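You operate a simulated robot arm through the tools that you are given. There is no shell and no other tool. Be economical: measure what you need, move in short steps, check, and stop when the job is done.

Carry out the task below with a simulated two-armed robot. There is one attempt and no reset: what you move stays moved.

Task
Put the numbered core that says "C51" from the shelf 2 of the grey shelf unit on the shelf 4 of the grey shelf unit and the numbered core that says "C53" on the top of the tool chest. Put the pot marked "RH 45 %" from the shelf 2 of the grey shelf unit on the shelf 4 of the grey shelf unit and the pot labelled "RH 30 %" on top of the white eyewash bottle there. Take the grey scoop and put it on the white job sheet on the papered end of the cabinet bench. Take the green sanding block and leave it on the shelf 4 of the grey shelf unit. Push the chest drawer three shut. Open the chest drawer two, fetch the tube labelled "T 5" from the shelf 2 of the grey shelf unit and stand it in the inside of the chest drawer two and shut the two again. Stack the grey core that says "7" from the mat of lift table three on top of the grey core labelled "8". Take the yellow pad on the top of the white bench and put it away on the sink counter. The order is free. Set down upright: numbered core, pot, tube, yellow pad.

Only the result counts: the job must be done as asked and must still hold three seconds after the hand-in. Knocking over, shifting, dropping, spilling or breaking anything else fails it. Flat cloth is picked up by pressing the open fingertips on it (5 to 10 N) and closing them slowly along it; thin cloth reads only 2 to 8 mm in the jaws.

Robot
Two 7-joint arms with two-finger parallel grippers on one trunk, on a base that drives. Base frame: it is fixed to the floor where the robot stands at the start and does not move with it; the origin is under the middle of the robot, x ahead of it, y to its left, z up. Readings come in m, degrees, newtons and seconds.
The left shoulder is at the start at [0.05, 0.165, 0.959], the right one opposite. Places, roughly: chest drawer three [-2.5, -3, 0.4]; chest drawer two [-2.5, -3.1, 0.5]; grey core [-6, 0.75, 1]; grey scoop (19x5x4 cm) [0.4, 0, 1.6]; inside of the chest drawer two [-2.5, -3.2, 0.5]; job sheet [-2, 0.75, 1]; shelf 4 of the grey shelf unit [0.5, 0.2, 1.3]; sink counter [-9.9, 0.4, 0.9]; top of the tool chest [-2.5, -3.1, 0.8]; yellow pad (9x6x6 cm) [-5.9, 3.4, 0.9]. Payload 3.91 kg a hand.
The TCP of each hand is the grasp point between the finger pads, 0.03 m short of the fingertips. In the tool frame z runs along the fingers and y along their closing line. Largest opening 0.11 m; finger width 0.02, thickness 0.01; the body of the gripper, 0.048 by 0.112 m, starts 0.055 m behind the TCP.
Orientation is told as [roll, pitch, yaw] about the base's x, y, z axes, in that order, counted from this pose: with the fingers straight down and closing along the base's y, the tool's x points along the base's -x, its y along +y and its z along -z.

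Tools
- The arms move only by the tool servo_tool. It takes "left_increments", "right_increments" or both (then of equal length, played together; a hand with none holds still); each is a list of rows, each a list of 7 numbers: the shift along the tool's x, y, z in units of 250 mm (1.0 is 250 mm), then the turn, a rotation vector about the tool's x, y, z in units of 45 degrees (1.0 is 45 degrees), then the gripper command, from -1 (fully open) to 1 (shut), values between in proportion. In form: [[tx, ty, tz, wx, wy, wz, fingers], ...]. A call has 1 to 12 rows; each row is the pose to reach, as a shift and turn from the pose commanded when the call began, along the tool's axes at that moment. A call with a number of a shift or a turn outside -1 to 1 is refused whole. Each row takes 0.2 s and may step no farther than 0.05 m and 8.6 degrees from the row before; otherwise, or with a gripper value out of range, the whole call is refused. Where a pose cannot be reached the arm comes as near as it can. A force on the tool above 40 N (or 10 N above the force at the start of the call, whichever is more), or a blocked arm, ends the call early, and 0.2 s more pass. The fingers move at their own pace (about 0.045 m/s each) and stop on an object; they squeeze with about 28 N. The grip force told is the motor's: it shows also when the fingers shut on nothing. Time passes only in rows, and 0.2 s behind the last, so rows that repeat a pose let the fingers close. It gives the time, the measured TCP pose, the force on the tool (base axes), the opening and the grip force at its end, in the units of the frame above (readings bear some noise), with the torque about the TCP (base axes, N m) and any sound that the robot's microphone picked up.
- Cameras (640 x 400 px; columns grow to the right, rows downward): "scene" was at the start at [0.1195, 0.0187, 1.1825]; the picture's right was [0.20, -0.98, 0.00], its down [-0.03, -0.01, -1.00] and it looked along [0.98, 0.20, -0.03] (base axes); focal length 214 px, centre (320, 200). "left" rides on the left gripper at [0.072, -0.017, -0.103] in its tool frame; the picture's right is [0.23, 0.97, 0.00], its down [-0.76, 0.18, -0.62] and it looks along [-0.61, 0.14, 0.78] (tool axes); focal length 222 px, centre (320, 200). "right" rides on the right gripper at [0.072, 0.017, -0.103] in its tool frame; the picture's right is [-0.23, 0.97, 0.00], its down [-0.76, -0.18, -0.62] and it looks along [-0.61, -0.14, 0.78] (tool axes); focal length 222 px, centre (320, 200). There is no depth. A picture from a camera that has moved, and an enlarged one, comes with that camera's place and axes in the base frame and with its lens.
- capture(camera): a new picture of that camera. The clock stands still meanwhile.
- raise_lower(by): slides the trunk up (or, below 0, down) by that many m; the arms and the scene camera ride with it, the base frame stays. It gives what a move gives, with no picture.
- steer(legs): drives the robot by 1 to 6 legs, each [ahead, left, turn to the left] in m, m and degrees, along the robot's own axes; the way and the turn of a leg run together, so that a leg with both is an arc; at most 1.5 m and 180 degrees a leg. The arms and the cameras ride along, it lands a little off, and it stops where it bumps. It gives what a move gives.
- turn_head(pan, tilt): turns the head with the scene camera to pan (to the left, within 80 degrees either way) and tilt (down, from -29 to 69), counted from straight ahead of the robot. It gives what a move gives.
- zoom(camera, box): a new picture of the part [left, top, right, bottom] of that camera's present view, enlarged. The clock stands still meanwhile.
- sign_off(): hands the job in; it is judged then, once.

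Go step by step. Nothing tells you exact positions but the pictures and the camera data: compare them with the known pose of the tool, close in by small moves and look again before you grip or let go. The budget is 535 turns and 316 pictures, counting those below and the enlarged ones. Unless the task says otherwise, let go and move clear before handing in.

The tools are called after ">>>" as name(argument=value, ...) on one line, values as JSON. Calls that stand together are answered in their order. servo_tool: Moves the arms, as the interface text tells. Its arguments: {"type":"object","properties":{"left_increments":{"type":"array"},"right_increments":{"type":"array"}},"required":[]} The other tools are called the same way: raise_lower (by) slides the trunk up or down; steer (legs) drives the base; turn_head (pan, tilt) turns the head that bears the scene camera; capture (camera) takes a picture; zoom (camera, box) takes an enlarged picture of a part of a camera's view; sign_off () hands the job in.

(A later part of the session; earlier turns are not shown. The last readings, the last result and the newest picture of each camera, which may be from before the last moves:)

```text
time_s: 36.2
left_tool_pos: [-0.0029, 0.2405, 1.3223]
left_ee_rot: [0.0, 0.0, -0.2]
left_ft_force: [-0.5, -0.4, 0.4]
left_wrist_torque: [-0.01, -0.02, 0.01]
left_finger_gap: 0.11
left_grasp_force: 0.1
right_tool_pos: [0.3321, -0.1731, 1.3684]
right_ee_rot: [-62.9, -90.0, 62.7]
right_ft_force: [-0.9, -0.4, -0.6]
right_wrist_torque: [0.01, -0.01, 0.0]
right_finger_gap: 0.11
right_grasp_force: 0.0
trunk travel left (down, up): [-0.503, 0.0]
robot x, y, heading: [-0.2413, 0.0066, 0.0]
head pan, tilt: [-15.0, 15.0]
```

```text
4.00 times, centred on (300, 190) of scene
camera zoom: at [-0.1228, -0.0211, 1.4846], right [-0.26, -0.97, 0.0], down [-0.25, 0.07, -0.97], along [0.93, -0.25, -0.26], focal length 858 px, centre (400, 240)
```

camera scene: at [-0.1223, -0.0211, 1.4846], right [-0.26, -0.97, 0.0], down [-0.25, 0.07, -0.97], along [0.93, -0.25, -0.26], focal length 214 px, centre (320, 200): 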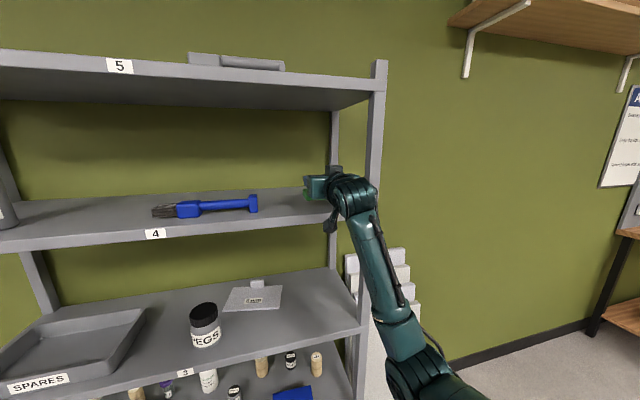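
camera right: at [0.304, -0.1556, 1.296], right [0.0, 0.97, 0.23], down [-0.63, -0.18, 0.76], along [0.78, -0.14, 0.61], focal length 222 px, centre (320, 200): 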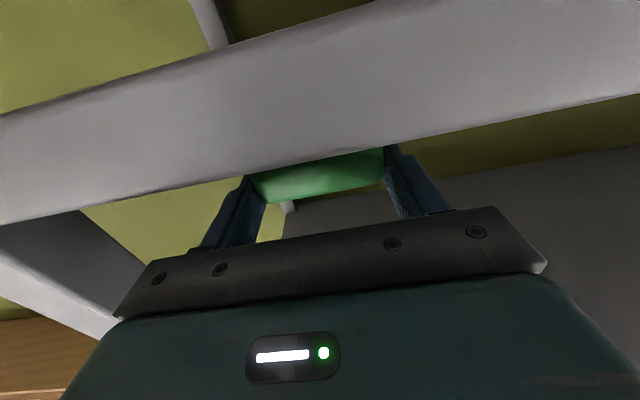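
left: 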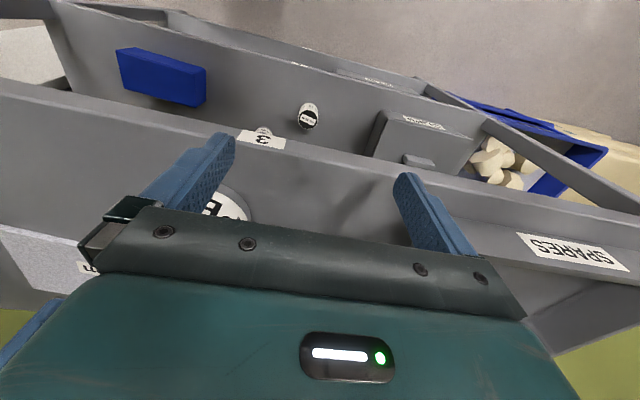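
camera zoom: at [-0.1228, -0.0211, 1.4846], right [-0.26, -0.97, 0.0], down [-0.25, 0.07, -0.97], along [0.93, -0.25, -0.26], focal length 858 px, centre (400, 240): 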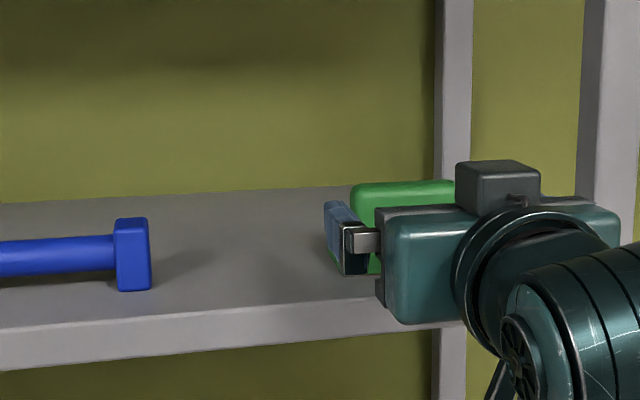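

The block is standing on shelf 4. Next is C51: back out, lower the trunk fully and set the hand to a 45° tilt.

>>> steer(legs=[[-0.25, 0, 0]])

>>> raise_lower(by=-0.3)

>>> raise_lower(by=-0.2)

>>> servo_tool(right_increments=[[0.05, 0, 0, 0, 0.167, 0, -0.2], [0.1, 0, 0, 0, 0.333, 0, -0.2], [0.15, 0, 0, 0, 0.5, 0, -0.2], [0.2, 0, 0, 0, 0.667, 0, -0.2], [0.25, 0, 0, 0, 0.833, 0, -0.2], [0.3, 0, 0, 0, 1, 0, -0.2]])

>>> turn_head(pan=-10, tilt=25)

>>> capture(camera="scene")

>>> capture(camera="right")

```text
time_s: 38.0
left_tool_pos: [-0.2582, 0.2418, 1.3233]
left_ee_rot: [0.0, 0.0, 0.3]
left_ft_force: [-0.2, -0.4, 0.4]
left_wrist_torque: [0.01, 0.01, 0.02]
left_finger_gap: 0.1101
left_grasp_force: 0.1
right_tool_pos: [0.0797, -0.1681, 1.369]
right_ee_rot: [-97.7, -90.0, 97.9]
right_ft_force: [0.3, 0.4, 0.2]
right_wrist_torque: [0.0, 0.03, 0.02]
right_finger_gap: 0.1101
right_grasp_force: 0.0
trunk travel left (down, up): [-0.503, 0.0]
robot x, y, heading: [-0.4947, 0.0022, 0.2]
head pan, tilt: [-15.0, 15.0]
```

```text
time_s: 41.0
left_tool_pos: [-0.2574, 0.2409, 1.0224]
left_ee_rot: [0.0, 0.0, 0.4]
left_ft_force: [-0.8, 0.3, 0.5]
left_wrist_torque: [0.01, -0.01, -0.02]
left_finger_gap: 0.1097
left_grasp_force: 0.0
right_tool_pos: [0.0808, -0.1678, 1.0691]
right_ee_rot: [-41.3, -89.9, 41.6]
right_ft_force: [0.0, -0.2, 0.1]
right_wrist_torque: [-0.02, 0.01, -0.02]
right_finger_gap: 0.11
right_grasp_force: 0.2
trunk travel left (down, up): [-0.203, 0.3]
robot x, y, heading: [-0.4949, 0.0032, 0.2]
head pan, tilt: [-15.0, 15.0]
```

```text
time_s: 43.2
left_tool_pos: [-0.2573, 0.2407, 0.822]
left_ee_rot: [0.0, 0.0, 0.3]
left_ft_force: [-0.6, -0.9, 0.1]
left_wrist_torque: [-0.03, 0.01, -0.02]
left_finger_gap: 0.1102
left_grasp_force: 0.0
right_tool_pos: [0.0803, -0.168, 0.8683]
right_ee_rot: [-42.3, -90.0, 42.5]
right_ft_force: [0.1, -0.1, 0.6]
right_wrist_torque: [0.0, -0.04, 0.0]
right_finger_gap: 0.11
right_grasp_force: 0.1
trunk travel left (down, up): [-0.003, 0.5]
robot x, y, heading: [-0.4945, 0.0033, 0.4]
head pan, tilt: [-15.0, 15.0]
```

```text
time_s: 44.6
left_tool_pos: [-0.2568, 0.2427, 0.8233]
left_ee_rot: [0.0, -0.1, 0.2]
left_ft_force: [-0.1, 0.3, 0.4]
left_wrist_torque: [0.02, -0.03, 0.03]
left_finger_gap: 0.1103
left_grasp_force: 0.0
right_tool_pos: [0.0814, -0.1676, 0.7932]
right_ee_rot: [0.0, -44.8, 0.2]
right_ft_force: [-0.1, -0.4, 0.6]
right_wrist_torque: [0.04, -0.01, 0.06]
right_finger_gap: 0.0661
right_grasp_force: 0.0
trunk travel left (down, up): [-0.003, 0.5]
robot x, y, heading: [-0.4963, 0.0057, 0.1]
head pan, tilt: [-15.0, 15.0]
```

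```text
time_s: 45.3
left_tool_pos: [-0.2565, 0.2403, 0.8227]
left_ee_rot: [0.0, 0.0, 0.3]
left_ft_force: [-0.5, -0.7, 0.3]
left_wrist_torque: [0.03, 0.02, 0.0]
left_finger_gap: 0.1101
left_grasp_force: 0.0
right_tool_pos: [0.0809, -0.1673, 0.794]
right_ee_rot: [0.0, -44.9, 0.3]
right_ft_force: [0.2, 0.7, 0.3]
right_wrist_torque: [0.0, 0.0, -0.03]
right_finger_gap: 0.0661
right_grasp_force: 0.1
trunk travel left (down, up): [-0.003, 0.5]
robot x, y, heading: [-0.4983, 0.0015, 0.1]
head pan, tilt: [-10.0, 25.0]
```

```text
286 pictures are left
camera scene: at [-0.3743, -0.0123, 0.9684], right [-0.17, -0.99, 0.0], down [-0.42, 0.07, -0.91], along [0.89, -0.15, -0.42], focal length 214 px, centre (320, 200)
```

scene: 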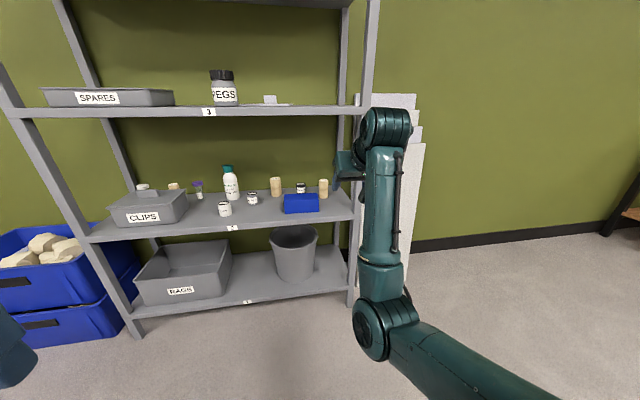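

```text
285 pictures are left
camera right: at [-0.044, -0.1517, 0.816], right [0.16, 0.97, 0.16], down [0.1, -0.18, 0.98], along [0.98, -0.14, -0.12], focal length 222 px, centre (320, 200)
```

right: 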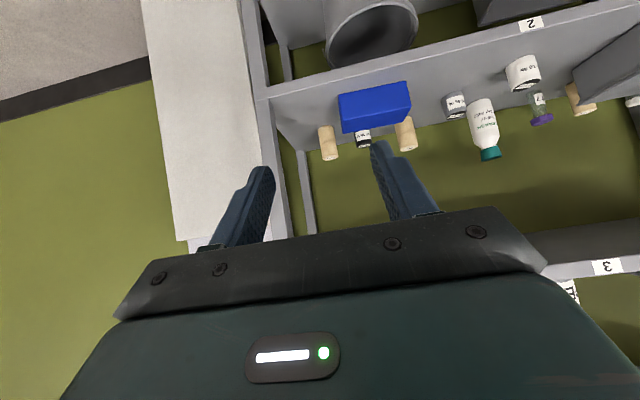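

The elbow is bent low, so I'll raise the trunk 0.15 m and stretch the hand forward and down. That makes the arm straighter before entering the bay.

>>> raise_lower(by=0.15)

>>> servo_tool(right_increments=[[0, 0, 0.16, 0, 0, 0, -0.2], [0, 0, 0.32, 0, 0, 0, -0.2], [0, 0, 0.48, 0, 0, 0, -0.2], [0, 0, 0.64, 0, 0, 0, -0.2], [0, 0, 0.82, 0, 0, 0, -0.2]])

>>> servo_tool(right_increments=[[0.1, 0, 0.1, 0, 0, 0, -0.2], [0.2, 0, 0.2, 0, 0, 0, -0.2], [0.3, 0, 0.3, 0, 0, 0, -0.2]])

>>> turn_head(pan=-10, tilt=35)

>>> capture(camera="scene")

>>> capture(camera="right")

```text
time_s: 47.1
left_tool_pos: [-0.2572, 0.2424, 0.9721]
left_ee_rot: [0.0, 0.1, 0.3]
left_ft_force: [-0.2, 0.4, 0.3]
left_wrist_torque: [0.03, 0.0, 0.01]
left_finger_gap: 0.1102
left_grasp_force: 0.1
right_tool_pos: [0.0814, -0.1693, 0.9431]
right_ee_rot: [-0.1, -45.0, 0.3]
right_ft_force: [-0.5, 0.7, 0.8]
right_wrist_torque: [0.01, -0.02, 0.0]
right_finger_gap: 0.0659
right_grasp_force: 0.1
trunk travel left (down, up): [-0.153, 0.35]
robot x, y, heading: [-0.493, 0.0025, 0.6]
head pan, tilt: [-10.0, 25.0]
```

```text
time_s: 48.3
left_tool_pos: [-0.257, 0.2417, 0.9726]
left_ee_rot: [0.0, 0.0, 0.3]
left_ft_force: [-0.7, 0.1, -0.4]
left_wrist_torque: [0.0, 0.09, -0.01]
left_finger_gap: 0.1101
left_grasp_force: 0.1
right_tool_pos: [0.2258, -0.1685, 0.7977]
right_ee_rot: [0.0, -45.0, 0.2]
right_ft_force: [-0.3, 0.1, -0.5]
right_wrist_torque: [0.01, 0.01, 0.0]
right_finger_gap: 0.0664
right_grasp_force: 0.0
trunk travel left (down, up): [-0.153, 0.35]
robot x, y, heading: [-0.4961, 0.0013, -0.0]
head pan, tilt: [-10.0, 25.0]
```

```text
time_s: 49.1
left_tool_pos: [-0.2577, 0.2419, 0.9725]
left_ee_rot: [0.0, 0.0, 0.3]
left_ft_force: [-0.7, -0.8, -0.9]
left_wrist_torque: [0.02, 0.0, -0.03]
left_finger_gap: 0.11
left_grasp_force: 0.0
right_tool_pos: [0.226, -0.1693, 0.6902]
right_ee_rot: [0.0, -44.9, 0.3]
right_ft_force: [-0.7, -0.2, 0.6]
right_wrist_torque: [0.0, -0.01, 0.01]
right_finger_gap: 0.0661
right_grasp_force: 0.1
trunk travel left (down, up): [-0.153, 0.35]
robot x, y, heading: [-0.4939, 0.0043, 0.3]
head pan, tilt: [-10.0, 25.0]
```

```text
time_s: 49.8
left_tool_pos: [-0.257, 0.2422, 0.9738]
left_ee_rot: [0.0, 0.0, 0.4]
left_ft_force: [-0.4, -0.6, 0.0]
left_wrist_torque: [0.0, -0.01, -0.02]
left_finger_gap: 0.1099
left_grasp_force: 0.1
right_tool_pos: [0.226, -0.1704, 0.6903]
right_ee_rot: [0.0, -45.0, 0.3]
right_ft_force: [0.5, 0.1, -1.0]
right_wrist_torque: [0.03, 0.03, 0.02]
right_finger_gap: 0.0661
right_grasp_force: 0.1
trunk travel left (down, up): [-0.153, 0.35]
robot x, y, heading: [-0.4975, 0.0032, 0.4]
head pan, tilt: [-10.0, 35.0]
```

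```text
284 pictures are left
camera scene: at [-0.3783, -0.0116, 1.1026], right [-0.17, -0.99, 0.0], down [-0.56, 0.1, -0.82], along [0.81, -0.14, -0.57], focal length 214 px, centre (320, 200)
```

scene: 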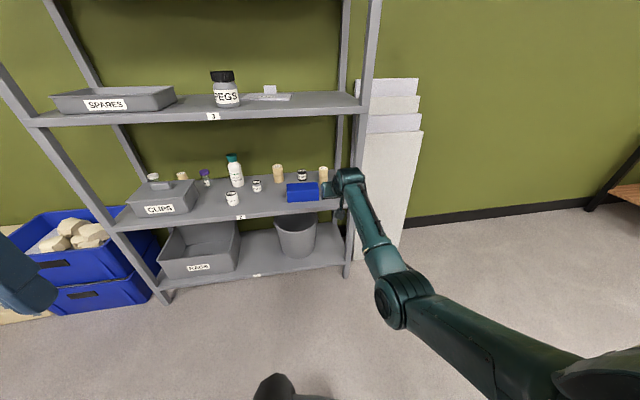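

```text
283 pictures are left
camera right: at [0.1005, -0.1523, 0.7127], right [0.16, 0.97, 0.16], down [0.1, -0.18, 0.98], along [0.98, -0.14, -0.12], focal length 222 px, centre (320, 200)
```

right: 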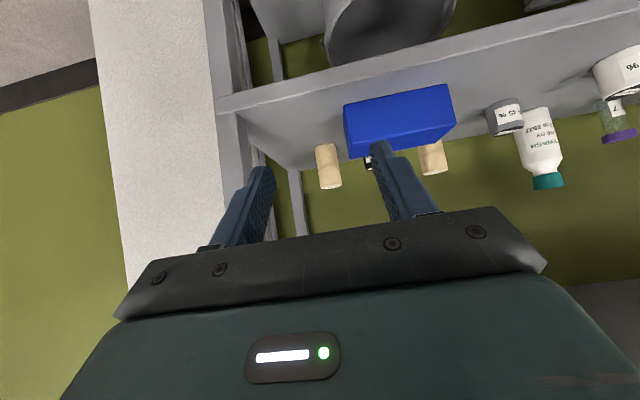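

C51 is at about x≈0.53, y≈-0.183. I'll drive ahead 0.23 m with the hand at z 0.69, above the blue box.

>>> servo_tool(right_increments=[[0, -0.05, 0, 0, 0, 0, -0.2]])

>>> steer(legs=[[0.23, 0, 0]])

>>> capture(camera="scene")

>>> capture(camera="right")

```text
time_s: 50.2
left_tool_pos: [-0.2568, 0.2398, 0.9726]
left_ee_rot: [-0.1, -0.1, 0.3]
left_ft_force: [-0.7, -0.7, -0.1]
left_wrist_torque: [-0.02, 0.01, -0.01]
left_finger_gap: 0.1102
left_grasp_force: 0.0
right_tool_pos: [0.2267, -0.1817, 0.6896]
right_ee_rot: [-0.1, -45.0, 0.3]
right_ft_force: [-0.1, 0.6, -0.3]
right_wrist_torque: [0.01, 0.0, -0.02]
right_finger_gap: 0.0657
right_grasp_force: 0.0
trunk travel left (down, up): [-0.153, 0.35]
robot x, y, heading: [-0.4952, 0.003, 0.2]
head pan, tilt: [-10.0, 35.0]
```

```text
time_s: 51.9
left_tool_pos: [-0.0227, 0.2402, 0.9735]
left_ee_rot: [-0.1, 0.1, 0.1]
left_ft_force: [0.0, 0.7, -0.9]
left_wrist_torque: [-0.02, 0.0, 0.0]
left_finger_gap: 0.1101
left_grasp_force: 0.0
right_tool_pos: [0.4587, -0.1849, 0.6901]
right_ee_rot: [0.0, -44.9, 0.1]
right_ft_force: [-0.1, 0.2, -0.3]
right_wrist_torque: [0.0, 0.02, -0.01]
right_finger_gap: 0.066
right_grasp_force: 0.0
trunk travel left (down, up): [-0.153, 0.35]
robot x, y, heading: [-0.2589, 0.0032, 0.1]
head pan, tilt: [-10.0, 35.0]
```

```text
282 pictures are left
camera scene: at [-0.1449, -0.0116, 1.1025], right [-0.17, -0.98, 0.0], down [-0.56, 0.1, -0.82], along [0.81, -0.14, -0.57], focal length 214 px, centre (320, 200)
```

scene: 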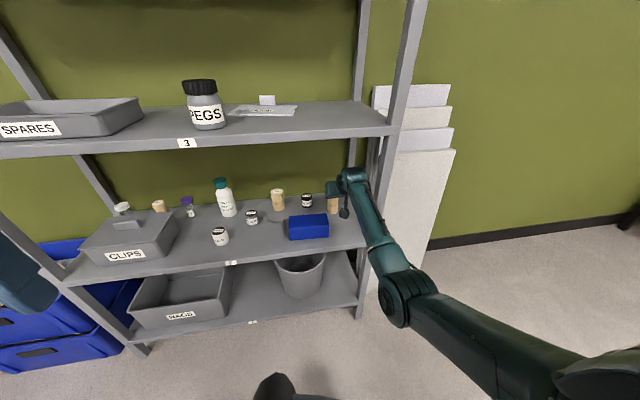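

```text
281 pictures are left
camera right: at [0.3342, -0.1674, 0.7128], right [0.16, 0.97, 0.16], down [0.1, -0.18, 0.98], along [0.98, -0.14, -0.12], focal length 222 px, centre (320, 200)
```

right: 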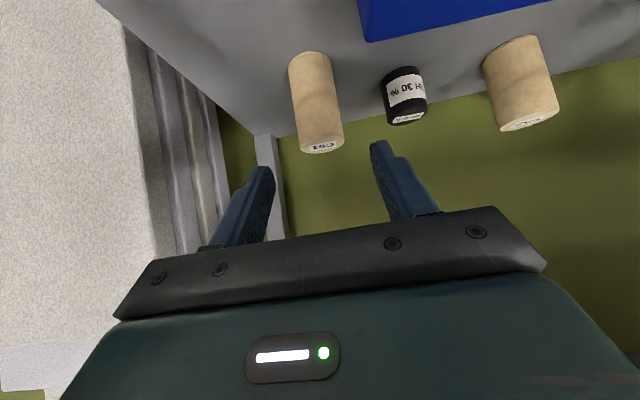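

The core centre is at about (0.52, -0.1845). I'll descend along the tool axis and close.

>>> servo_tool(right_increments=[[0.04, 0, 0.1, 0, 0, 0, -0.2], [0.04, 0, 0.2, 0, 0, 0, -0.2], [0.04, 0, 0.3, 0, 0, 0, -0.2], [0.04, 0, 0.385, 0, 0, 0, -0.2]])

>>> capture(camera="right")

```text
time_s: 52.9
left_tool_pos: [-0.023, 0.2406, 0.9726]
left_ee_rot: [-0.1, 0.0, 0.0]
left_ft_force: [-1.1, -0.2, -0.1]
left_wrist_torque: [-0.02, 0.0, -0.01]
left_finger_gap: 0.1097
left_grasp_force: 0.1
right_tool_pos: [0.5062, -0.1865, 0.6233]
right_ee_rot: [-0.1, -45.1, 0.0]
right_ft_force: [-0.4, -0.5, 0.6]
right_wrist_torque: [-0.01, 0.01, 0.03]
right_finger_gap: 0.066
right_grasp_force: 0.2
right hand out of reach, approached as far as the arm can: row 4
trunk travel left (down, up): [-0.153, 0.35]
robot x, y, heading: [-0.2604, 0.007, 0.2]
head pan, tilt: [-10.0, 35.0]
```

```text
280 pictures are left
camera right: at [0.3809, -0.1689, 0.6451], right [0.16, 0.97, 0.16], down [0.1, -0.18, 0.98], along [0.98, -0.14, -0.12], focal length 222 px, centre (320, 200)
```

right: 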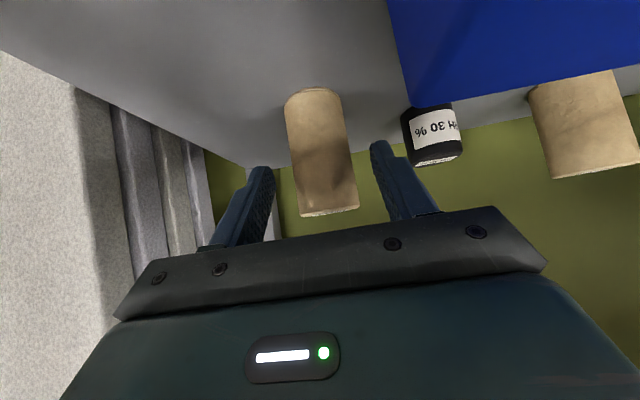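

The arm is at full reach. I'll drive ahead 2 cm and look again before gripping.

>>> steer(legs=[[0.02, 0, 0]])

>>> capture(camera="right")

```text
time_s: 53.7
left_tool_pos: [-0.002, 0.2411, 0.9722]
left_ee_rot: [0.0, 0.0, 0.0]
left_ft_force: [0.2, -0.2, 0.3]
left_wrist_torque: [-0.01, -0.01, -0.01]
left_finger_gap: 0.1103
left_grasp_force: 0.1
right_tool_pos: [0.5245, -0.1874, 0.6224]
right_ee_rot: [0.0, -45.0, 0.0]
right_ft_force: [0.2, 0.0, 0.3]
right_wrist_torque: [-0.01, -0.01, -0.03]
right_finger_gap: 0.0659
right_grasp_force: 0.0
trunk travel left (down, up): [-0.153, 0.35]
robot x, y, heading: [-0.2412, 0.0051, -0.1]
head pan, tilt: [-10.0, 35.0]
```

```text
279 pictures are left
camera right: at [0.4003, -0.1691, 0.645], right [0.16, 0.97, 0.16], down [0.1, -0.18, 0.98], along [0.98, -0.14, -0.12], focal length 222 px, centre (320, 200)
```

right: 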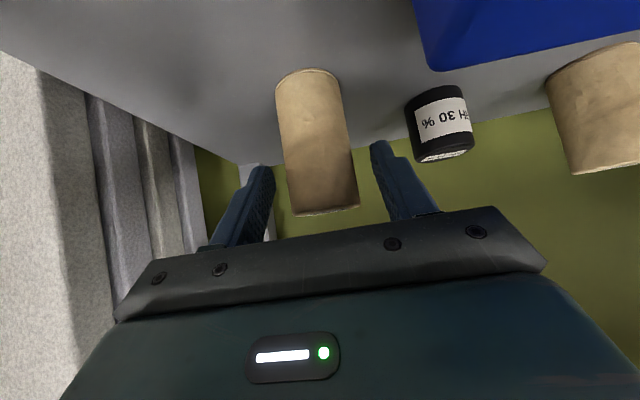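

The core is centred in x with a 4 mm offset in y. I'll correct that and close.

>>> servo_tool(right_increments=[[0, 0.016, 0, 0, 0, 0, -0.2], [0, 0.016, 0, 0, 0, 0, 0.2], [0, 0.016, 0, 0, 0, 0, 1], [0, 0.016, 0, 0, 0, 0, 1], [0, 0.016, 0, 0, 0, 0, 1]])

>>> servo_tool(right_increments=[[-0.06, 0, -0.06, 0, 0, 0, 1], [-0.12, 0, -0.12, 0, 0, 0, 1], [-0.18, 0, -0.18, 0, 0, 0, 1]])

>>> capture(camera="right")

```text
time_s: 54.9
left_tool_pos: [-0.0033, 0.2393, 0.9724]
left_ee_rot: [0.0, -0.1, 0.1]
left_ft_force: [0.1, -0.1, 0.7]
left_wrist_torque: [0.0, 0.03, -0.02]
left_finger_gap: 0.1099
left_grasp_force: 0.0
right_tool_pos: [0.5255, -0.1823, 0.6234]
right_ee_rot: [-0.1, -45.0, -0.1]
right_ft_force: [0.2, -2.1, 1.4]
right_wrist_torque: [-0.06, -0.04, 0.0]
right_finger_gap: 0.0434
right_grasp_force: 28.0
trunk travel left (down, up): [-0.153, 0.35]
robot x, y, heading: [-0.2402, 0.0031, 0.1]
head pan, tilt: [-10.0, 35.0]
```

```text
time_s: 55.7
left_tool_pos: [-0.0018, 0.2414, 0.9731]
left_ee_rot: [-0.1, 0.0, 0.0]
left_ft_force: [-1.3, 0.1, 0.5]
left_wrist_torque: [0.0, 0.0, 0.0]
left_finger_gap: 0.1098
left_grasp_force: 0.1
right_tool_pos: [0.5255, -0.1825, 0.6859]
right_ee_rot: [0.1, -44.9, 0.0]
right_ft_force: [0.5, 0.5, -3.5]
right_wrist_torque: [0.0, 0.05, -0.01]
right_finger_gap: 0.0434
right_grasp_force: 27.9
trunk travel left (down, up): [-0.153, 0.35]
robot x, y, heading: [-0.2452, 0.0058, 0.2]
head pan, tilt: [-10.0, 35.0]
```

```text
278 pictures are left
camera right: at [0.4002, -0.1648, 0.7088], right [0.16, 0.97, 0.16], down [0.1, -0.18, 0.98], along [0.98, -0.14, -0.12], focal length 222 px, centre (320, 200)
```

right: 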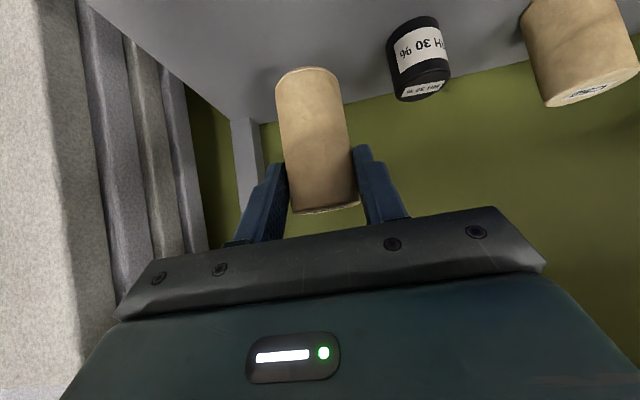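

C51 is held. I'll back out, raise the trunk, lift the arm to shelf 4 height and shift left to place it near y≈0.03.

>>> steer(legs=[[-0.3, 0, 0], [0, 0.2, 0]])

>>> raise_lower(by=0.35)

>>> servo_tool(right_increments=[[0, 0, -0.16, 0, 0, 0, 1], [0, 0, -0.32, 0, 0, 0, 1], [0, 0, -0.48, 0, 0, 0, 1], [-0.12, 0, -0.58, 0, 0, 0, 1], [-0.24, 0, -0.7, 0, 0, 0, 1], [-0.36, 0, -0.82, 0, 0, 0, 1], [-0.48, 0, -0.94, 0, 0, 0, 1], [-0.6, 0, -1, 0, 0, 0, 1], [-0.7, 0, -1, 0, 0, 0, 1], [-0.8, 0, -1, 0, 0, 0, 1], [-0.9, 0, -1, 0, 0, 0, 1], [-0.97, 0, -1, 0, 0, 0, 1]])

>>> turn_head(pan=0, tilt=15)

>>> capture(camera="scene")

>>> capture(camera="right")

```text
time_s: 59.0
left_tool_pos: [-0.3045, 0.4419, 0.9733]
left_ee_rot: [0.0, 0.0, 0.2]
left_ft_force: [0.1, 0.0, 0.2]
left_wrist_torque: [0.02, -0.01, 0.02]
left_finger_gap: 0.1099
left_grasp_force: 0.1
right_tool_pos: [0.224, 0.0222, 0.687]
right_ee_rot: [0.0, -44.8, 0.2]
right_ft_force: [-0.3, -0.4, -3.4]
right_wrist_torque: [-0.03, 0.04, -0.05]
right_finger_gap: 0.0436
right_grasp_force: 28.6
trunk travel left (down, up): [-0.153, 0.35]
robot x, y, heading: [-0.5408, 0.1993, 0.2]
head pan, tilt: [-10.0, 35.0]
```

```text
time_s: 62.4
left_tool_pos: [-0.305, 0.4421, 1.323]
left_ee_rot: [0.1, 0.0, 0.3]
left_ft_force: [-0.1, 0.5, 0.2]
left_wrist_torque: [-0.02, -0.02, -0.01]
left_finger_gap: 0.1102
left_grasp_force: 0.1
right_tool_pos: [0.2251, 0.0224, 1.0363]
right_ee_rot: [0.0, -44.9, 0.1]
right_ft_force: [-0.4, 0.3, -3.1]
right_wrist_torque: [0.01, 0.07, -0.02]
right_finger_gap: 0.0433
right_grasp_force: 27.6
trunk travel left (down, up): [-0.503, 0.0]
robot x, y, heading: [-0.5446, 0.2037, 0.1]
head pan, tilt: [-10.0, 35.0]
```

```text
time_s: 65.0
left_tool_pos: [-0.3045, 0.4417, 1.3222]
left_ee_rot: [0.1, 0.0, 0.1]
left_ft_force: [-0.3, -0.2, -0.5]
left_wrist_torque: [0.01, 0.02, 0.02]
left_finger_gap: 0.1099
left_grasp_force: 0.1
right_tool_pos: [0.2067, 0.0237, 1.3756]
right_ee_rot: [0.0, -45.0, 0.2]
right_ft_force: [-0.3, -0.2, -2.9]
right_wrist_torque: [0.0, 0.03, 0.02]
right_finger_gap: 0.0435
right_grasp_force: 28.6
right hand out of reach, approached as far as the arm can: row 12
trunk travel left (down, up): [-0.503, 0.0]
robot x, y, heading: [-0.5435, 0.2037, 0.4]
head pan, tilt: [-10.0, 35.0]
```

```text
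time_s: 65.8
left_tool_pos: [-0.3048, 0.4417, 1.3223]
left_ee_rot: [0.0, 0.0, 0.2]
left_ft_force: [0.0, 0.2, -0.1]
left_wrist_torque: [-0.02, 0.0, 0.02]
left_finger_gap: 0.11
left_grasp_force: 0.0
right_tool_pos: [0.2063, 0.0242, 1.3753]
right_ee_rot: [0.0, -44.9, 0.3]
right_ft_force: [0.0, 0.4, -3.2]
right_wrist_torque: [-0.01, 0.02, -0.02]
right_finger_gap: 0.0431
right_grasp_force: 27.8
trunk travel left (down, up): [-0.503, 0.0]
robot x, y, heading: [-0.5463, 0.2043, 0.1]
head pan, tilt: [0.0, 15.0]
```

```text
277 pictures are left
camera scene: at [-0.4193, 0.2048, 1.4844], right [0.0, -1.0, 0.0], down [-0.26, 0.0, -0.97], along [0.97, 0.0, -0.26], focal length 214 px, centre (320, 200)
```

scene: 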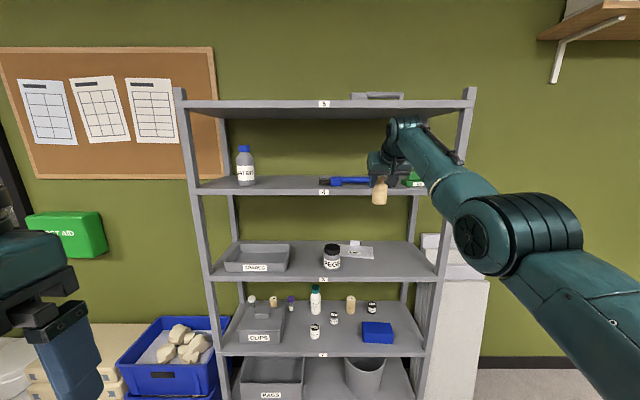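

```text
276 pictures are left
camera right: at [0.0817, 0.0399, 1.3982], right [0.16, 0.97, 0.16], down [0.1, -0.18, 0.98], along [0.98, -0.14, -0.12], focal length 222 px, centre (320, 200)
```

right: 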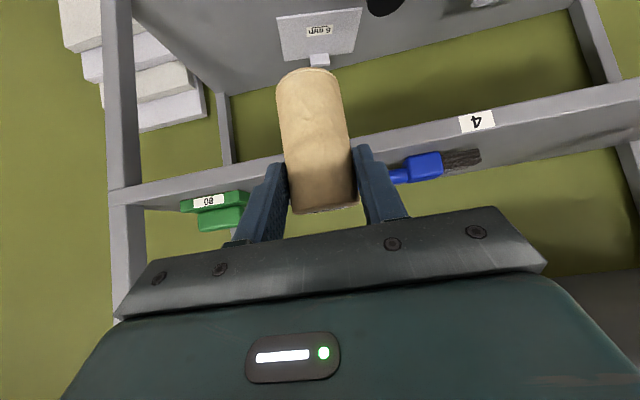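

The arm is at its reach limit. I'll pull the hand in 6 cm and up 3 cm, then drive ahead.

>>> servo_tool(right_increments=[[0.04, 0, -0.13, 0, 0, 0, 1], [0.08, 0, -0.26, 0, 0, 0, 1]])

>>> steer(legs=[[0.26, 0, 0]])

>>> capture(camera="scene")

>>> capture(camera="right")

```text
time_s: 66.4
left_tool_pos: [-0.3057, 0.442, 1.3223]
left_ee_rot: [0.0, 0.0, 0.2]
left_ft_force: [-0.2, -0.2, -0.6]
left_wrist_torque: [-0.01, -0.02, 0.02]
left_finger_gap: 0.1102
left_grasp_force: 0.1
right_tool_pos: [0.1462, 0.0227, 1.4081]
right_ee_rot: [-0.1, -44.8, 0.2]
right_ft_force: [-0.7, -0.5, -3.5]
right_wrist_torque: [-0.03, 0.04, 0.0]
right_finger_gap: 0.0433
right_grasp_force: 28.4
trunk travel left (down, up): [-0.503, 0.0]
robot x, y, heading: [-0.5412, 0.2064, 0.2]
head pan, tilt: [0.0, 15.0]
```

```text
time_s: 68.3
left_tool_pos: [-0.0451, 0.4437, 1.3218]
left_ee_rot: [-0.1, 0.0, 0.3]
left_ft_force: [0.5, 0.2, -0.3]
left_wrist_torque: [0.02, 0.0, 0.0]
left_finger_gap: 0.1099
left_grasp_force: 0.1
right_tool_pos: [0.4092, 0.0239, 1.408]
right_ee_rot: [0.0, -44.9, 0.4]
right_ft_force: [-0.2, 0.1, -3.4]
right_wrist_torque: [0.01, 0.02, -0.02]
right_finger_gap: 0.0432
right_grasp_force: 28.3
trunk travel left (down, up): [-0.503, 0.0]
robot x, y, heading: [-0.2808, 0.2058, 0.3]
head pan, tilt: [0.0, 15.0]
```

```text
275 pictures are left
camera scene: at [-0.1583, 0.2064, 1.4845], right [0.01, -1.0, 0.0], down [-0.26, 0.0, -0.97], along [0.97, 0.01, -0.26], focal length 214 px, centre (320, 200)
```

scene: 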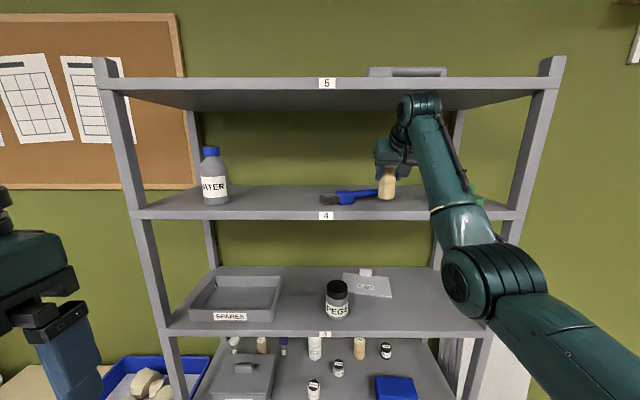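

```text
274 pictures are left
camera right: at [0.2838, 0.0408, 1.4308], right [0.16, 0.97, 0.16], down [0.1, -0.18, 0.98], along [0.98, -0.14, -0.13], focal length 222 px, centre (320, 200)
```

right: 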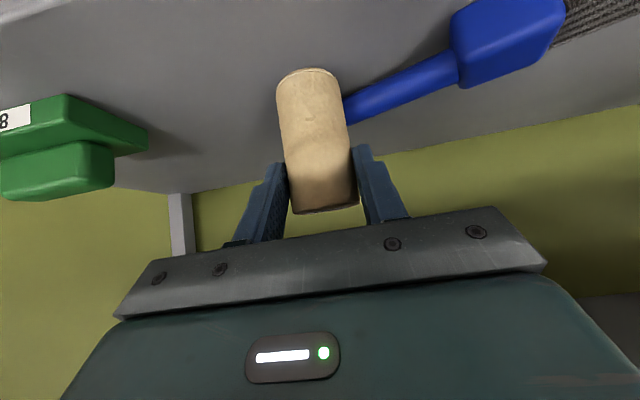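

The blue tool sits at about x≈0.46. I'll move the core right to y≈-0.045, between the tool and the green block, and then lower it.

>>> servo_tool(right_increments=[[0, -0.14, 0, 0, 0, 0, 1], [0, -0.27, 0, 0, 0, 0, 1], [0.03, -0.27, 0.03, 0, 0, 0, 1], [0.05, -0.27, 0.05, 0, 0, 0, 1], [0.06, -0.27, 0.06, 0, 0, 0, 1]])

>>> capture(camera="right")

>>> zoom(camera="scene", box=[320, 120, 480, 220])

```text
time_s: 69.5
left_tool_pos: [-0.0456, 0.4441, 1.3232]
left_ee_rot: [-0.1, 0.0, 0.3]
left_ft_force: [-0.7, -0.1, 0.3]
left_wrist_torque: [0.0, -0.02, -0.02]
left_finger_gap: 0.1101
left_grasp_force: 0.0
right_tool_pos: [0.4079, -0.0416, 1.3936]
right_ee_rot: [0.0, -45.8, 0.5]
right_ft_force: [7.9, -0.7, 19.4]
right_wrist_torque: [-0.03, -0.47, -0.03]
right_finger_gap: 0.0437
right_grasp_force: 28.3
trunk travel left (down, up): [-0.503, 0.0]
robot x, y, heading: [-0.2819, 0.2099, 0.2]
head pan, tilt: [0.0, 15.0]
```

```text
273 pictures are left
camera right: at [0.2832, -0.0249, 1.414], right [0.15, 0.97, 0.16], down [0.09, -0.18, 0.98], along [0.98, -0.14, -0.11], focal length 222 px, centre (320, 200)
```

right: 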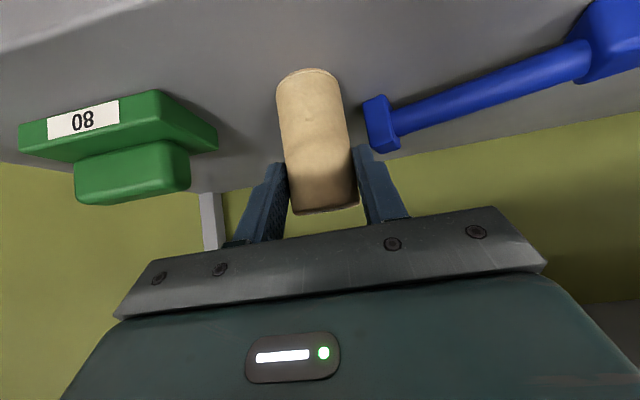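

```text
4.00 times, centred on (400, 170) of scene
camera zoom: at [-0.1599, 0.2071, 1.4851], right [0.01, -1.0, 0.0], down [-0.26, 0.0, -0.97], along [0.97, 0.01, -0.26], focal length 858 px, centre (0, 320)
```

zoom: 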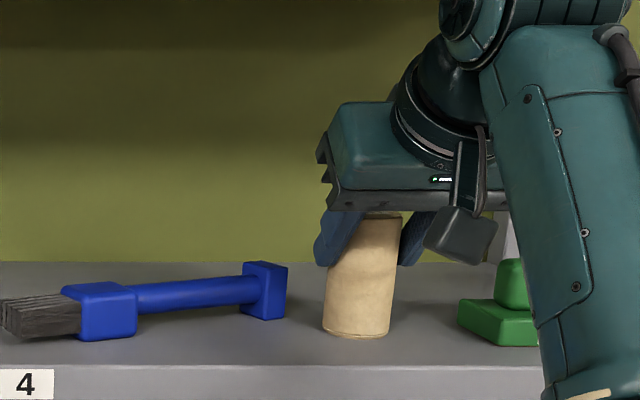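

Contact came at 1.394, so the core is standing on the shelf, which means shelf 2's top is nearer 0.548. I'll ease up 1.5 mm, open partly and retreat.

>>> servo_tool(right_increments=[[-0.01, 0, -0.008, 0, 0, 0, 1], [-0.01, 0, -0.008, 0, 0, 0, 0], [-0.01, 0, -0.008, 0, 0, 0, -0.2], [-0.01, 0, -0.008, 0, 0, 0, -0.2]])

>>> capture(camera="right")

```text
time_s: 70.5
left_tool_pos: [-0.0457, 0.445, 1.3229]
left_ee_rot: [0.0, 0.0, 0.3]
left_ft_force: [0.5, -0.5, -0.4]
left_wrist_torque: [-0.01, -0.04, 0.02]
left_finger_gap: 0.1099
left_grasp_force: 0.0
right_tool_pos: [0.409, -0.042, 1.3894]
right_ee_rot: [0.0, -44.9, 0.3]
right_ft_force: [-0.2, -0.6, 0.0]
right_wrist_torque: [-0.01, 0.01, 0.03]
right_finger_gap: 0.0657
right_grasp_force: 0.1
trunk travel left (down, up): [-0.503, 0.0]
robot x, y, heading: [-0.2835, 0.2079, 0.1]
head pan, tilt: [0.0, 15.0]
```

```text
271 pictures are left
camera right: at [0.2845, -0.0254, 1.4125], right [0.16, 0.97, 0.16], down [0.1, -0.18, 0.98], along [0.98, -0.14, -0.13], focal length 222 px, centre (320, 200)
```

right: 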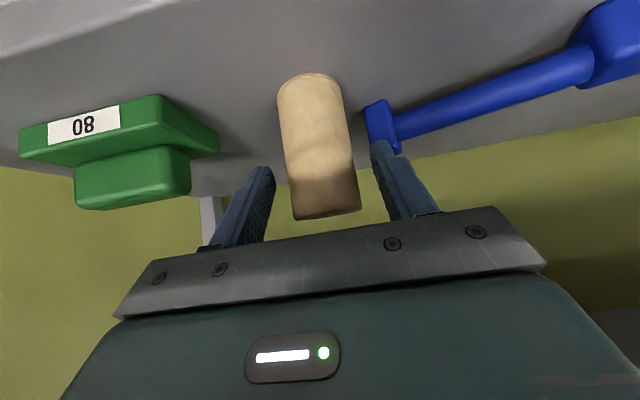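

The core is standing free. I'll retreat along the tool axis and head for RH 45.

>>> servo_tool(right_increments=[[0, 0, -0.12, 0, 0, 0, -0.2], [0, 0, -0.24, 0, 0, 0, -0.2], [0, 0, -0.36, 0, 0, 0, -0.2]])

>>> steer(legs=[[-0.24, 0, 0], [0, 0.14, 0]])

>>> capture(camera="scene")

```text
time_s: 71.3
left_tool_pos: [-0.0452, 0.444, 1.3222]
left_ee_rot: [-0.1, 0.0, 0.3]
left_ft_force: [0.0, 1.0, 0.2]
left_wrist_torque: [-0.01, -0.01, 0.01]
left_finger_gap: 0.1101
left_grasp_force: 0.0
right_tool_pos: [0.3446, -0.0441, 1.4566]
right_ee_rot: [-0.1, -45.0, 0.3]
right_ft_force: [-0.1, -0.3, 0.7]
right_wrist_torque: [-0.01, 0.0, 0.01]
right_finger_gap: 0.0659
right_grasp_force: 0.0
trunk travel left (down, up): [-0.503, 0.0]
robot x, y, heading: [-0.2822, 0.1988, 0.1]
head pan, tilt: [0.0, 15.0]
```

```text
time_s: 74.0
left_tool_pos: [-0.2825, 0.579, 1.3222]
left_ee_rot: [0.1, 0.0, 0.0]
left_ft_force: [0.2, 1.0, -0.5]
left_wrist_torque: [-0.04, -0.01, 0.02]
left_finger_gap: 0.1101
left_grasp_force: 0.0
right_tool_pos: [0.1046, 0.0894, 1.4547]
right_ee_rot: [-0.1, -45.1, 0.1]
right_ft_force: [-0.4, 0.3, 0.5]
right_wrist_torque: [-0.01, 0.01, -0.03]
right_finger_gap: 0.066
right_grasp_force: 0.2
trunk travel left (down, up): [-0.503, 0.0]
robot x, y, heading: [-0.5214, 0.3408, -0.0]
head pan, tilt: [0.0, 15.0]
```

```text
270 pictures are left
camera scene: at [-0.3987, 0.3428, 1.4846], right [0.0, -1.0, 0.0], down [-0.26, 0.0, -0.97], along [0.97, 0.0, -0.26], focal length 214 px, centre (320, 200)
```

scene: 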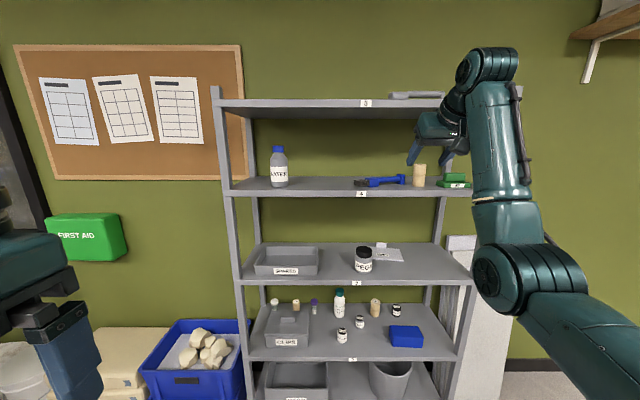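

C51 stands fine. Now RH 45 at about (0.515, 0.135): lower the trunk 0.4 m and bring the hand down.

>>> raise_lower(by=-0.4)

>>> servo_tool(right_increments=[[0.1, 0, 0.13, 0, 0, 0, -0.2], [0.2, 0, 0.26, 0, 0, 0, -0.2], [0.3, 0, 0.39, 0, 0, 0, -0.2], [0.4, 0, 0.52, 0, 0, 0, -0.2], [0.5, 0, 0.65, 0, 0, 0, -0.2], [0.6, 0, 0.76, 0, 0, 0, -0.2], [0.7, 0, 0.87, 0, 0, 0, -0.2], [0.8, 0, 0.97, 0, 0, 0, -0.2], [0.9, 0, 1, 0, 0, 0, -0.2], [1, 0, 1, 0, 0, 0, -0.2]])

>>> steer(legs=[[0, 0.048, 0]])

>>> turn_head(pan=-5, tilt=30)

>>> capture(camera="scene")

>>> capture(camera="right")

```text
time_s: 77.8
left_tool_pos: [-0.283, 0.5785, 0.9238]
left_ee_rot: [0.0, 0.0, -0.2]
left_ft_force: [-1.1, 0.8, 0.0]
left_wrist_torque: [-0.02, -0.02, -0.02]
left_finger_gap: 0.1101
left_grasp_force: 0.1
right_tool_pos: [0.1045, 0.0879, 1.0559]
right_ee_rot: [0.0, -45.0, -0.2]
right_ft_force: [-0.3, -0.4, -0.1]
right_wrist_torque: [0.01, 0.02, -0.01]
right_finger_gap: 0.0662
right_grasp_force: 0.0
trunk travel left (down, up): [-0.103, 0.4]
robot x, y, heading: [-0.5212, 0.3424, 0.2]
head pan, tilt: [0.0, 15.0]
```

```text
time_s: 80.0
left_tool_pos: [-0.2833, 0.5787, 0.9223]
left_ee_rot: [0.1, 0.0, -0.1]
left_ft_force: [0.4, -0.2, 0.2]
left_wrist_torque: [0.02, 0.0, 0.02]
left_finger_gap: 0.1098
left_grasp_force: 0.1
right_tool_pos: [0.1053, 0.0867, 0.7028]
right_ee_rot: [0.0, -45.0, -0.1]
right_ft_force: [0.5, 0.0, 0.1]
right_wrist_torque: [0.0, 0.03, 0.03]
right_finger_gap: 0.0658
right_grasp_force: 0.1
trunk travel left (down, up): [-0.103, 0.4]
robot x, y, heading: [-0.5254, 0.3431, 0.2]
head pan, tilt: [0.0, 15.0]
```

```text
time_s: 80.9
left_tool_pos: [-0.2827, 0.6268, 0.9222]
left_ee_rot: [0.1, 0.1, -0.1]
left_ft_force: [-0.6, 0.0, -0.5]
left_wrist_torque: [0.01, 0.01, 0.01]
left_finger_gap: 0.1098
left_grasp_force: 0.0
right_tool_pos: [0.1051, 0.1345, 0.7022]
right_ee_rot: [-0.1, -45.1, -0.1]
right_ft_force: [0.4, 1.0, -0.5]
right_wrist_torque: [0.04, 0.0, 0.01]
right_finger_gap: 0.0661
right_grasp_force: 0.1
trunk travel left (down, up): [-0.103, 0.4]
robot x, y, heading: [-0.5224, 0.3915, 0.0]
head pan, tilt: [0.0, 15.0]
```

```text
time_s: 81.7
left_tool_pos: [-0.282, 0.6263, 0.923]
left_ee_rot: [0.1, 0.0, -0.1]
left_ft_force: [-0.6, 1.0, -0.5]
left_wrist_torque: [0.02, 0.01, -0.02]
left_finger_gap: 0.1097
left_grasp_force: 0.0
right_tool_pos: [0.1052, 0.134, 0.7034]
right_ee_rot: [0.0, -45.0, -0.1]
right_ft_force: [1.3, -0.2, 0.3]
right_wrist_torque: [-0.01, -0.01, 0.0]
right_finger_gap: 0.0659
right_grasp_force: 0.2
trunk travel left (down, up): [-0.103, 0.4]
robot x, y, heading: [-0.5244, 0.3902, -0.0]
head pan, tilt: [-5.0, 30.0]
```

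```text
269 pictures are left
camera scene: at [-0.402, 0.3824, 1.0604], right [-0.09, -1.0, 0.0], down [-0.5, 0.04, -0.87], along [0.86, -0.08, -0.5], focal length 214 px, centre (320, 200)
```

scene: 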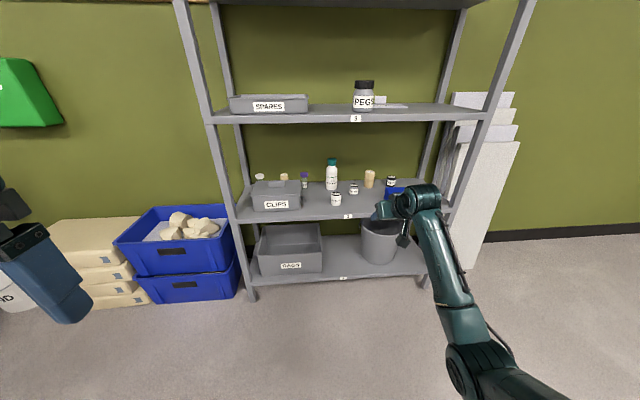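

```text
268 pictures are left
camera right: at [-0.0205, 0.1521, 0.7244], right [0.16, 0.97, 0.16], down [0.1, -0.18, 0.98], along [0.98, -0.14, -0.12], focal length 222 px, centre (320, 200)
```

right: 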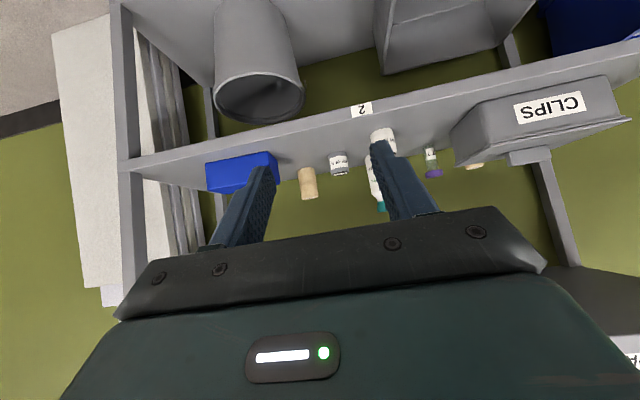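

I'll drive ahead 0.33 m towards RH 45 and look.

>>> steer(legs=[[0.33, 0, 0]])

>>> capture(camera="scene")

>>> capture(camera="right")

```text
time_s: 83.9
left_tool_pos: [0.0486, 0.6241, 0.9223]
left_ee_rot: [0.0, 0.0, -0.3]
left_ft_force: [-0.3, 0.3, -0.2]
left_wrist_torque: [0.0, -0.01, 0.0]
left_finger_gap: 0.1099
left_grasp_force: 0.0
right_tool_pos: [0.434, 0.1312, 0.7023]
right_ee_rot: [0.0, -45.1, -0.4]
right_ft_force: [0.0, 0.2, -0.3]
right_wrist_torque: [0.0, 0.0, 0.02]
right_finger_gap: 0.0659
right_grasp_force: 0.1
trunk travel left (down, up): [-0.103, 0.4]
robot x, y, heading: [-0.1895, 0.3906, -0.3]
head pan, tilt: [-5.0, 30.0]
```

```text
267 pictures are left
camera scene: at [-0.0718, 0.381, 1.0604], right [-0.09, -1.0, 0.0], down [-0.5, 0.05, -0.87], along [0.86, -0.08, -0.5], focal length 214 px, centre (320, 200)
```

scene: 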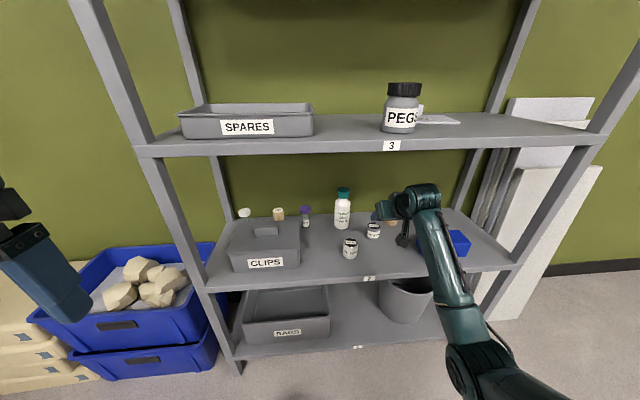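

```text
266 pictures are left
camera right: at [0.3089, 0.1494, 0.7245], right [0.17, 0.97, 0.16], down [0.1, -0.18, 0.98], along [0.98, -0.15, -0.12], focal length 222 px, centre (320, 200)
```

right: 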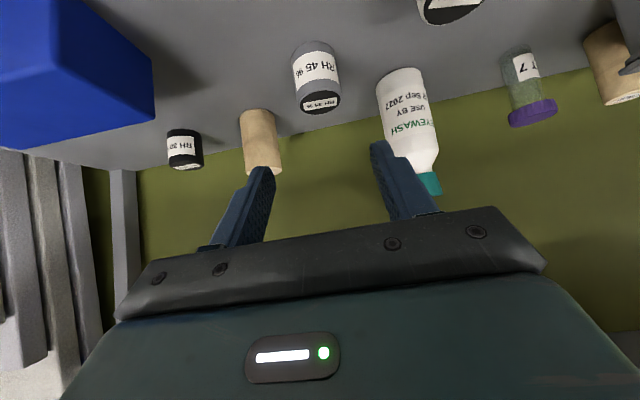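

The pot centre is at about (0.518, 0.1355). I'll descend in two stages.

>>> servo_tool(right_increments=[[0.05, 0.017, 0.1, 0, 0, 0, -0.2], [0.093, 0.017, 0.2, 0, 0, 0, -0.2], [0.093, 0.017, 0.3, 0, 0, 0, -0.2], [0.093, 0.017, 0.4, 0, 0, 0, -0.2], [0.093, 0.017, 0.48, 0, 0, 0, -0.2]])

>>> capture(camera="right")

```text
time_s: 85.1
left_tool_pos: [0.0486, 0.6264, 0.9224]
left_ee_rot: [0.2, 0.0, -0.3]
left_ft_force: [0.0, 0.0, 0.3]
left_wrist_torque: [0.0, 0.03, 0.0]
left_finger_gap: 0.1102
left_grasp_force: 0.0
right_tool_pos: [0.5009, 0.1355, 0.6012]
right_ee_rot: [-0.1, -45.0, -0.3]
right_ft_force: [0.5, 0.1, 0.3]
right_wrist_torque: [0.01, 0.02, 0.03]
right_finger_gap: 0.0661
right_grasp_force: 0.0
trunk travel left (down, up): [-0.103, 0.4]
robot x, y, heading: [-0.1876, 0.3879, -0.4]
head pan, tilt: [-5.0, 30.0]
```

```text
265 pictures are left
camera right: at [0.3764, 0.1536, 0.6233], right [0.17, 0.97, 0.16], down [0.1, -0.18, 0.98], along [0.98, -0.15, -0.12], focal length 222 px, centre (320, 200)
```

right: 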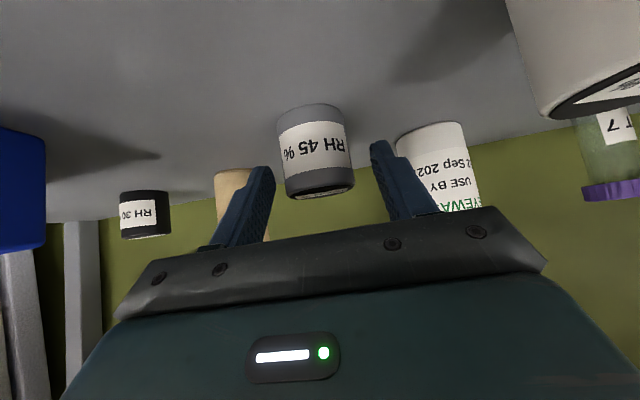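

It's centred. I'll go the last 22 mm and grip.

>>> servo_tool(right_increments=[[0, 0, 0.05, 0, 0, 0, -0.2], [0, 0, 0.09, 0, 0, 0, -0.2], [0, 0, 0.09, 0, 0, 0, 0.2], [0, 0, 0.09, 0, 0, 0, 1], [0, 0, 0.09, 0, 0, 0, 1], [0, 0, 0.09, 0, 0, 0, 1]])

>>> capture(camera="right")

```text
time_s: 86.5
left_tool_pos: [0.0492, 0.6244, 0.924]
left_ee_rot: [0.1, 0.0, -0.3]
left_ft_force: [0.6, 0.4, -0.3]
left_wrist_torque: [-0.04, 0.01, 0.0]
left_finger_gap: 0.1101
left_grasp_force: 0.2
right_tool_pos: [0.5183, 0.1352, 0.5844]
right_ee_rot: [0.0, -44.9, -0.3]
right_ft_force: [0.3, -0.4, -0.3]
right_wrist_torque: [-0.01, -0.02, -0.02]
right_finger_gap: 0.0453
right_grasp_force: 28.3
trunk travel left (down, up): [-0.103, 0.4]
robot x, y, heading: [-0.1874, 0.3889, -0.6]
head pan, tilt: [-5.0, 30.0]
```

```text
264 pictures are left
camera right: at [0.3931, 0.1532, 0.6068], right [0.17, 0.97, 0.16], down [0.1, -0.18, 0.98], along [0.98, -0.15, -0.12], focal length 222 px, centre (320, 200)
```

right: 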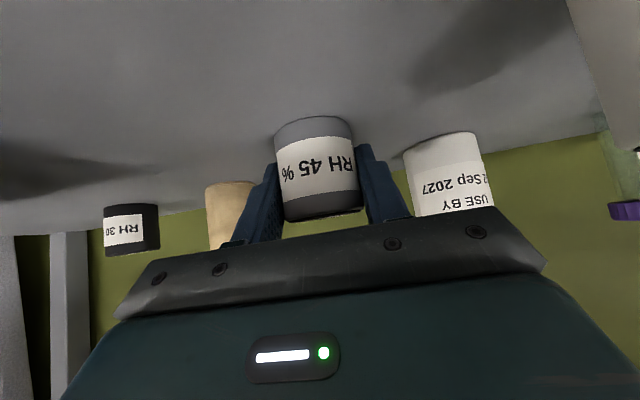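

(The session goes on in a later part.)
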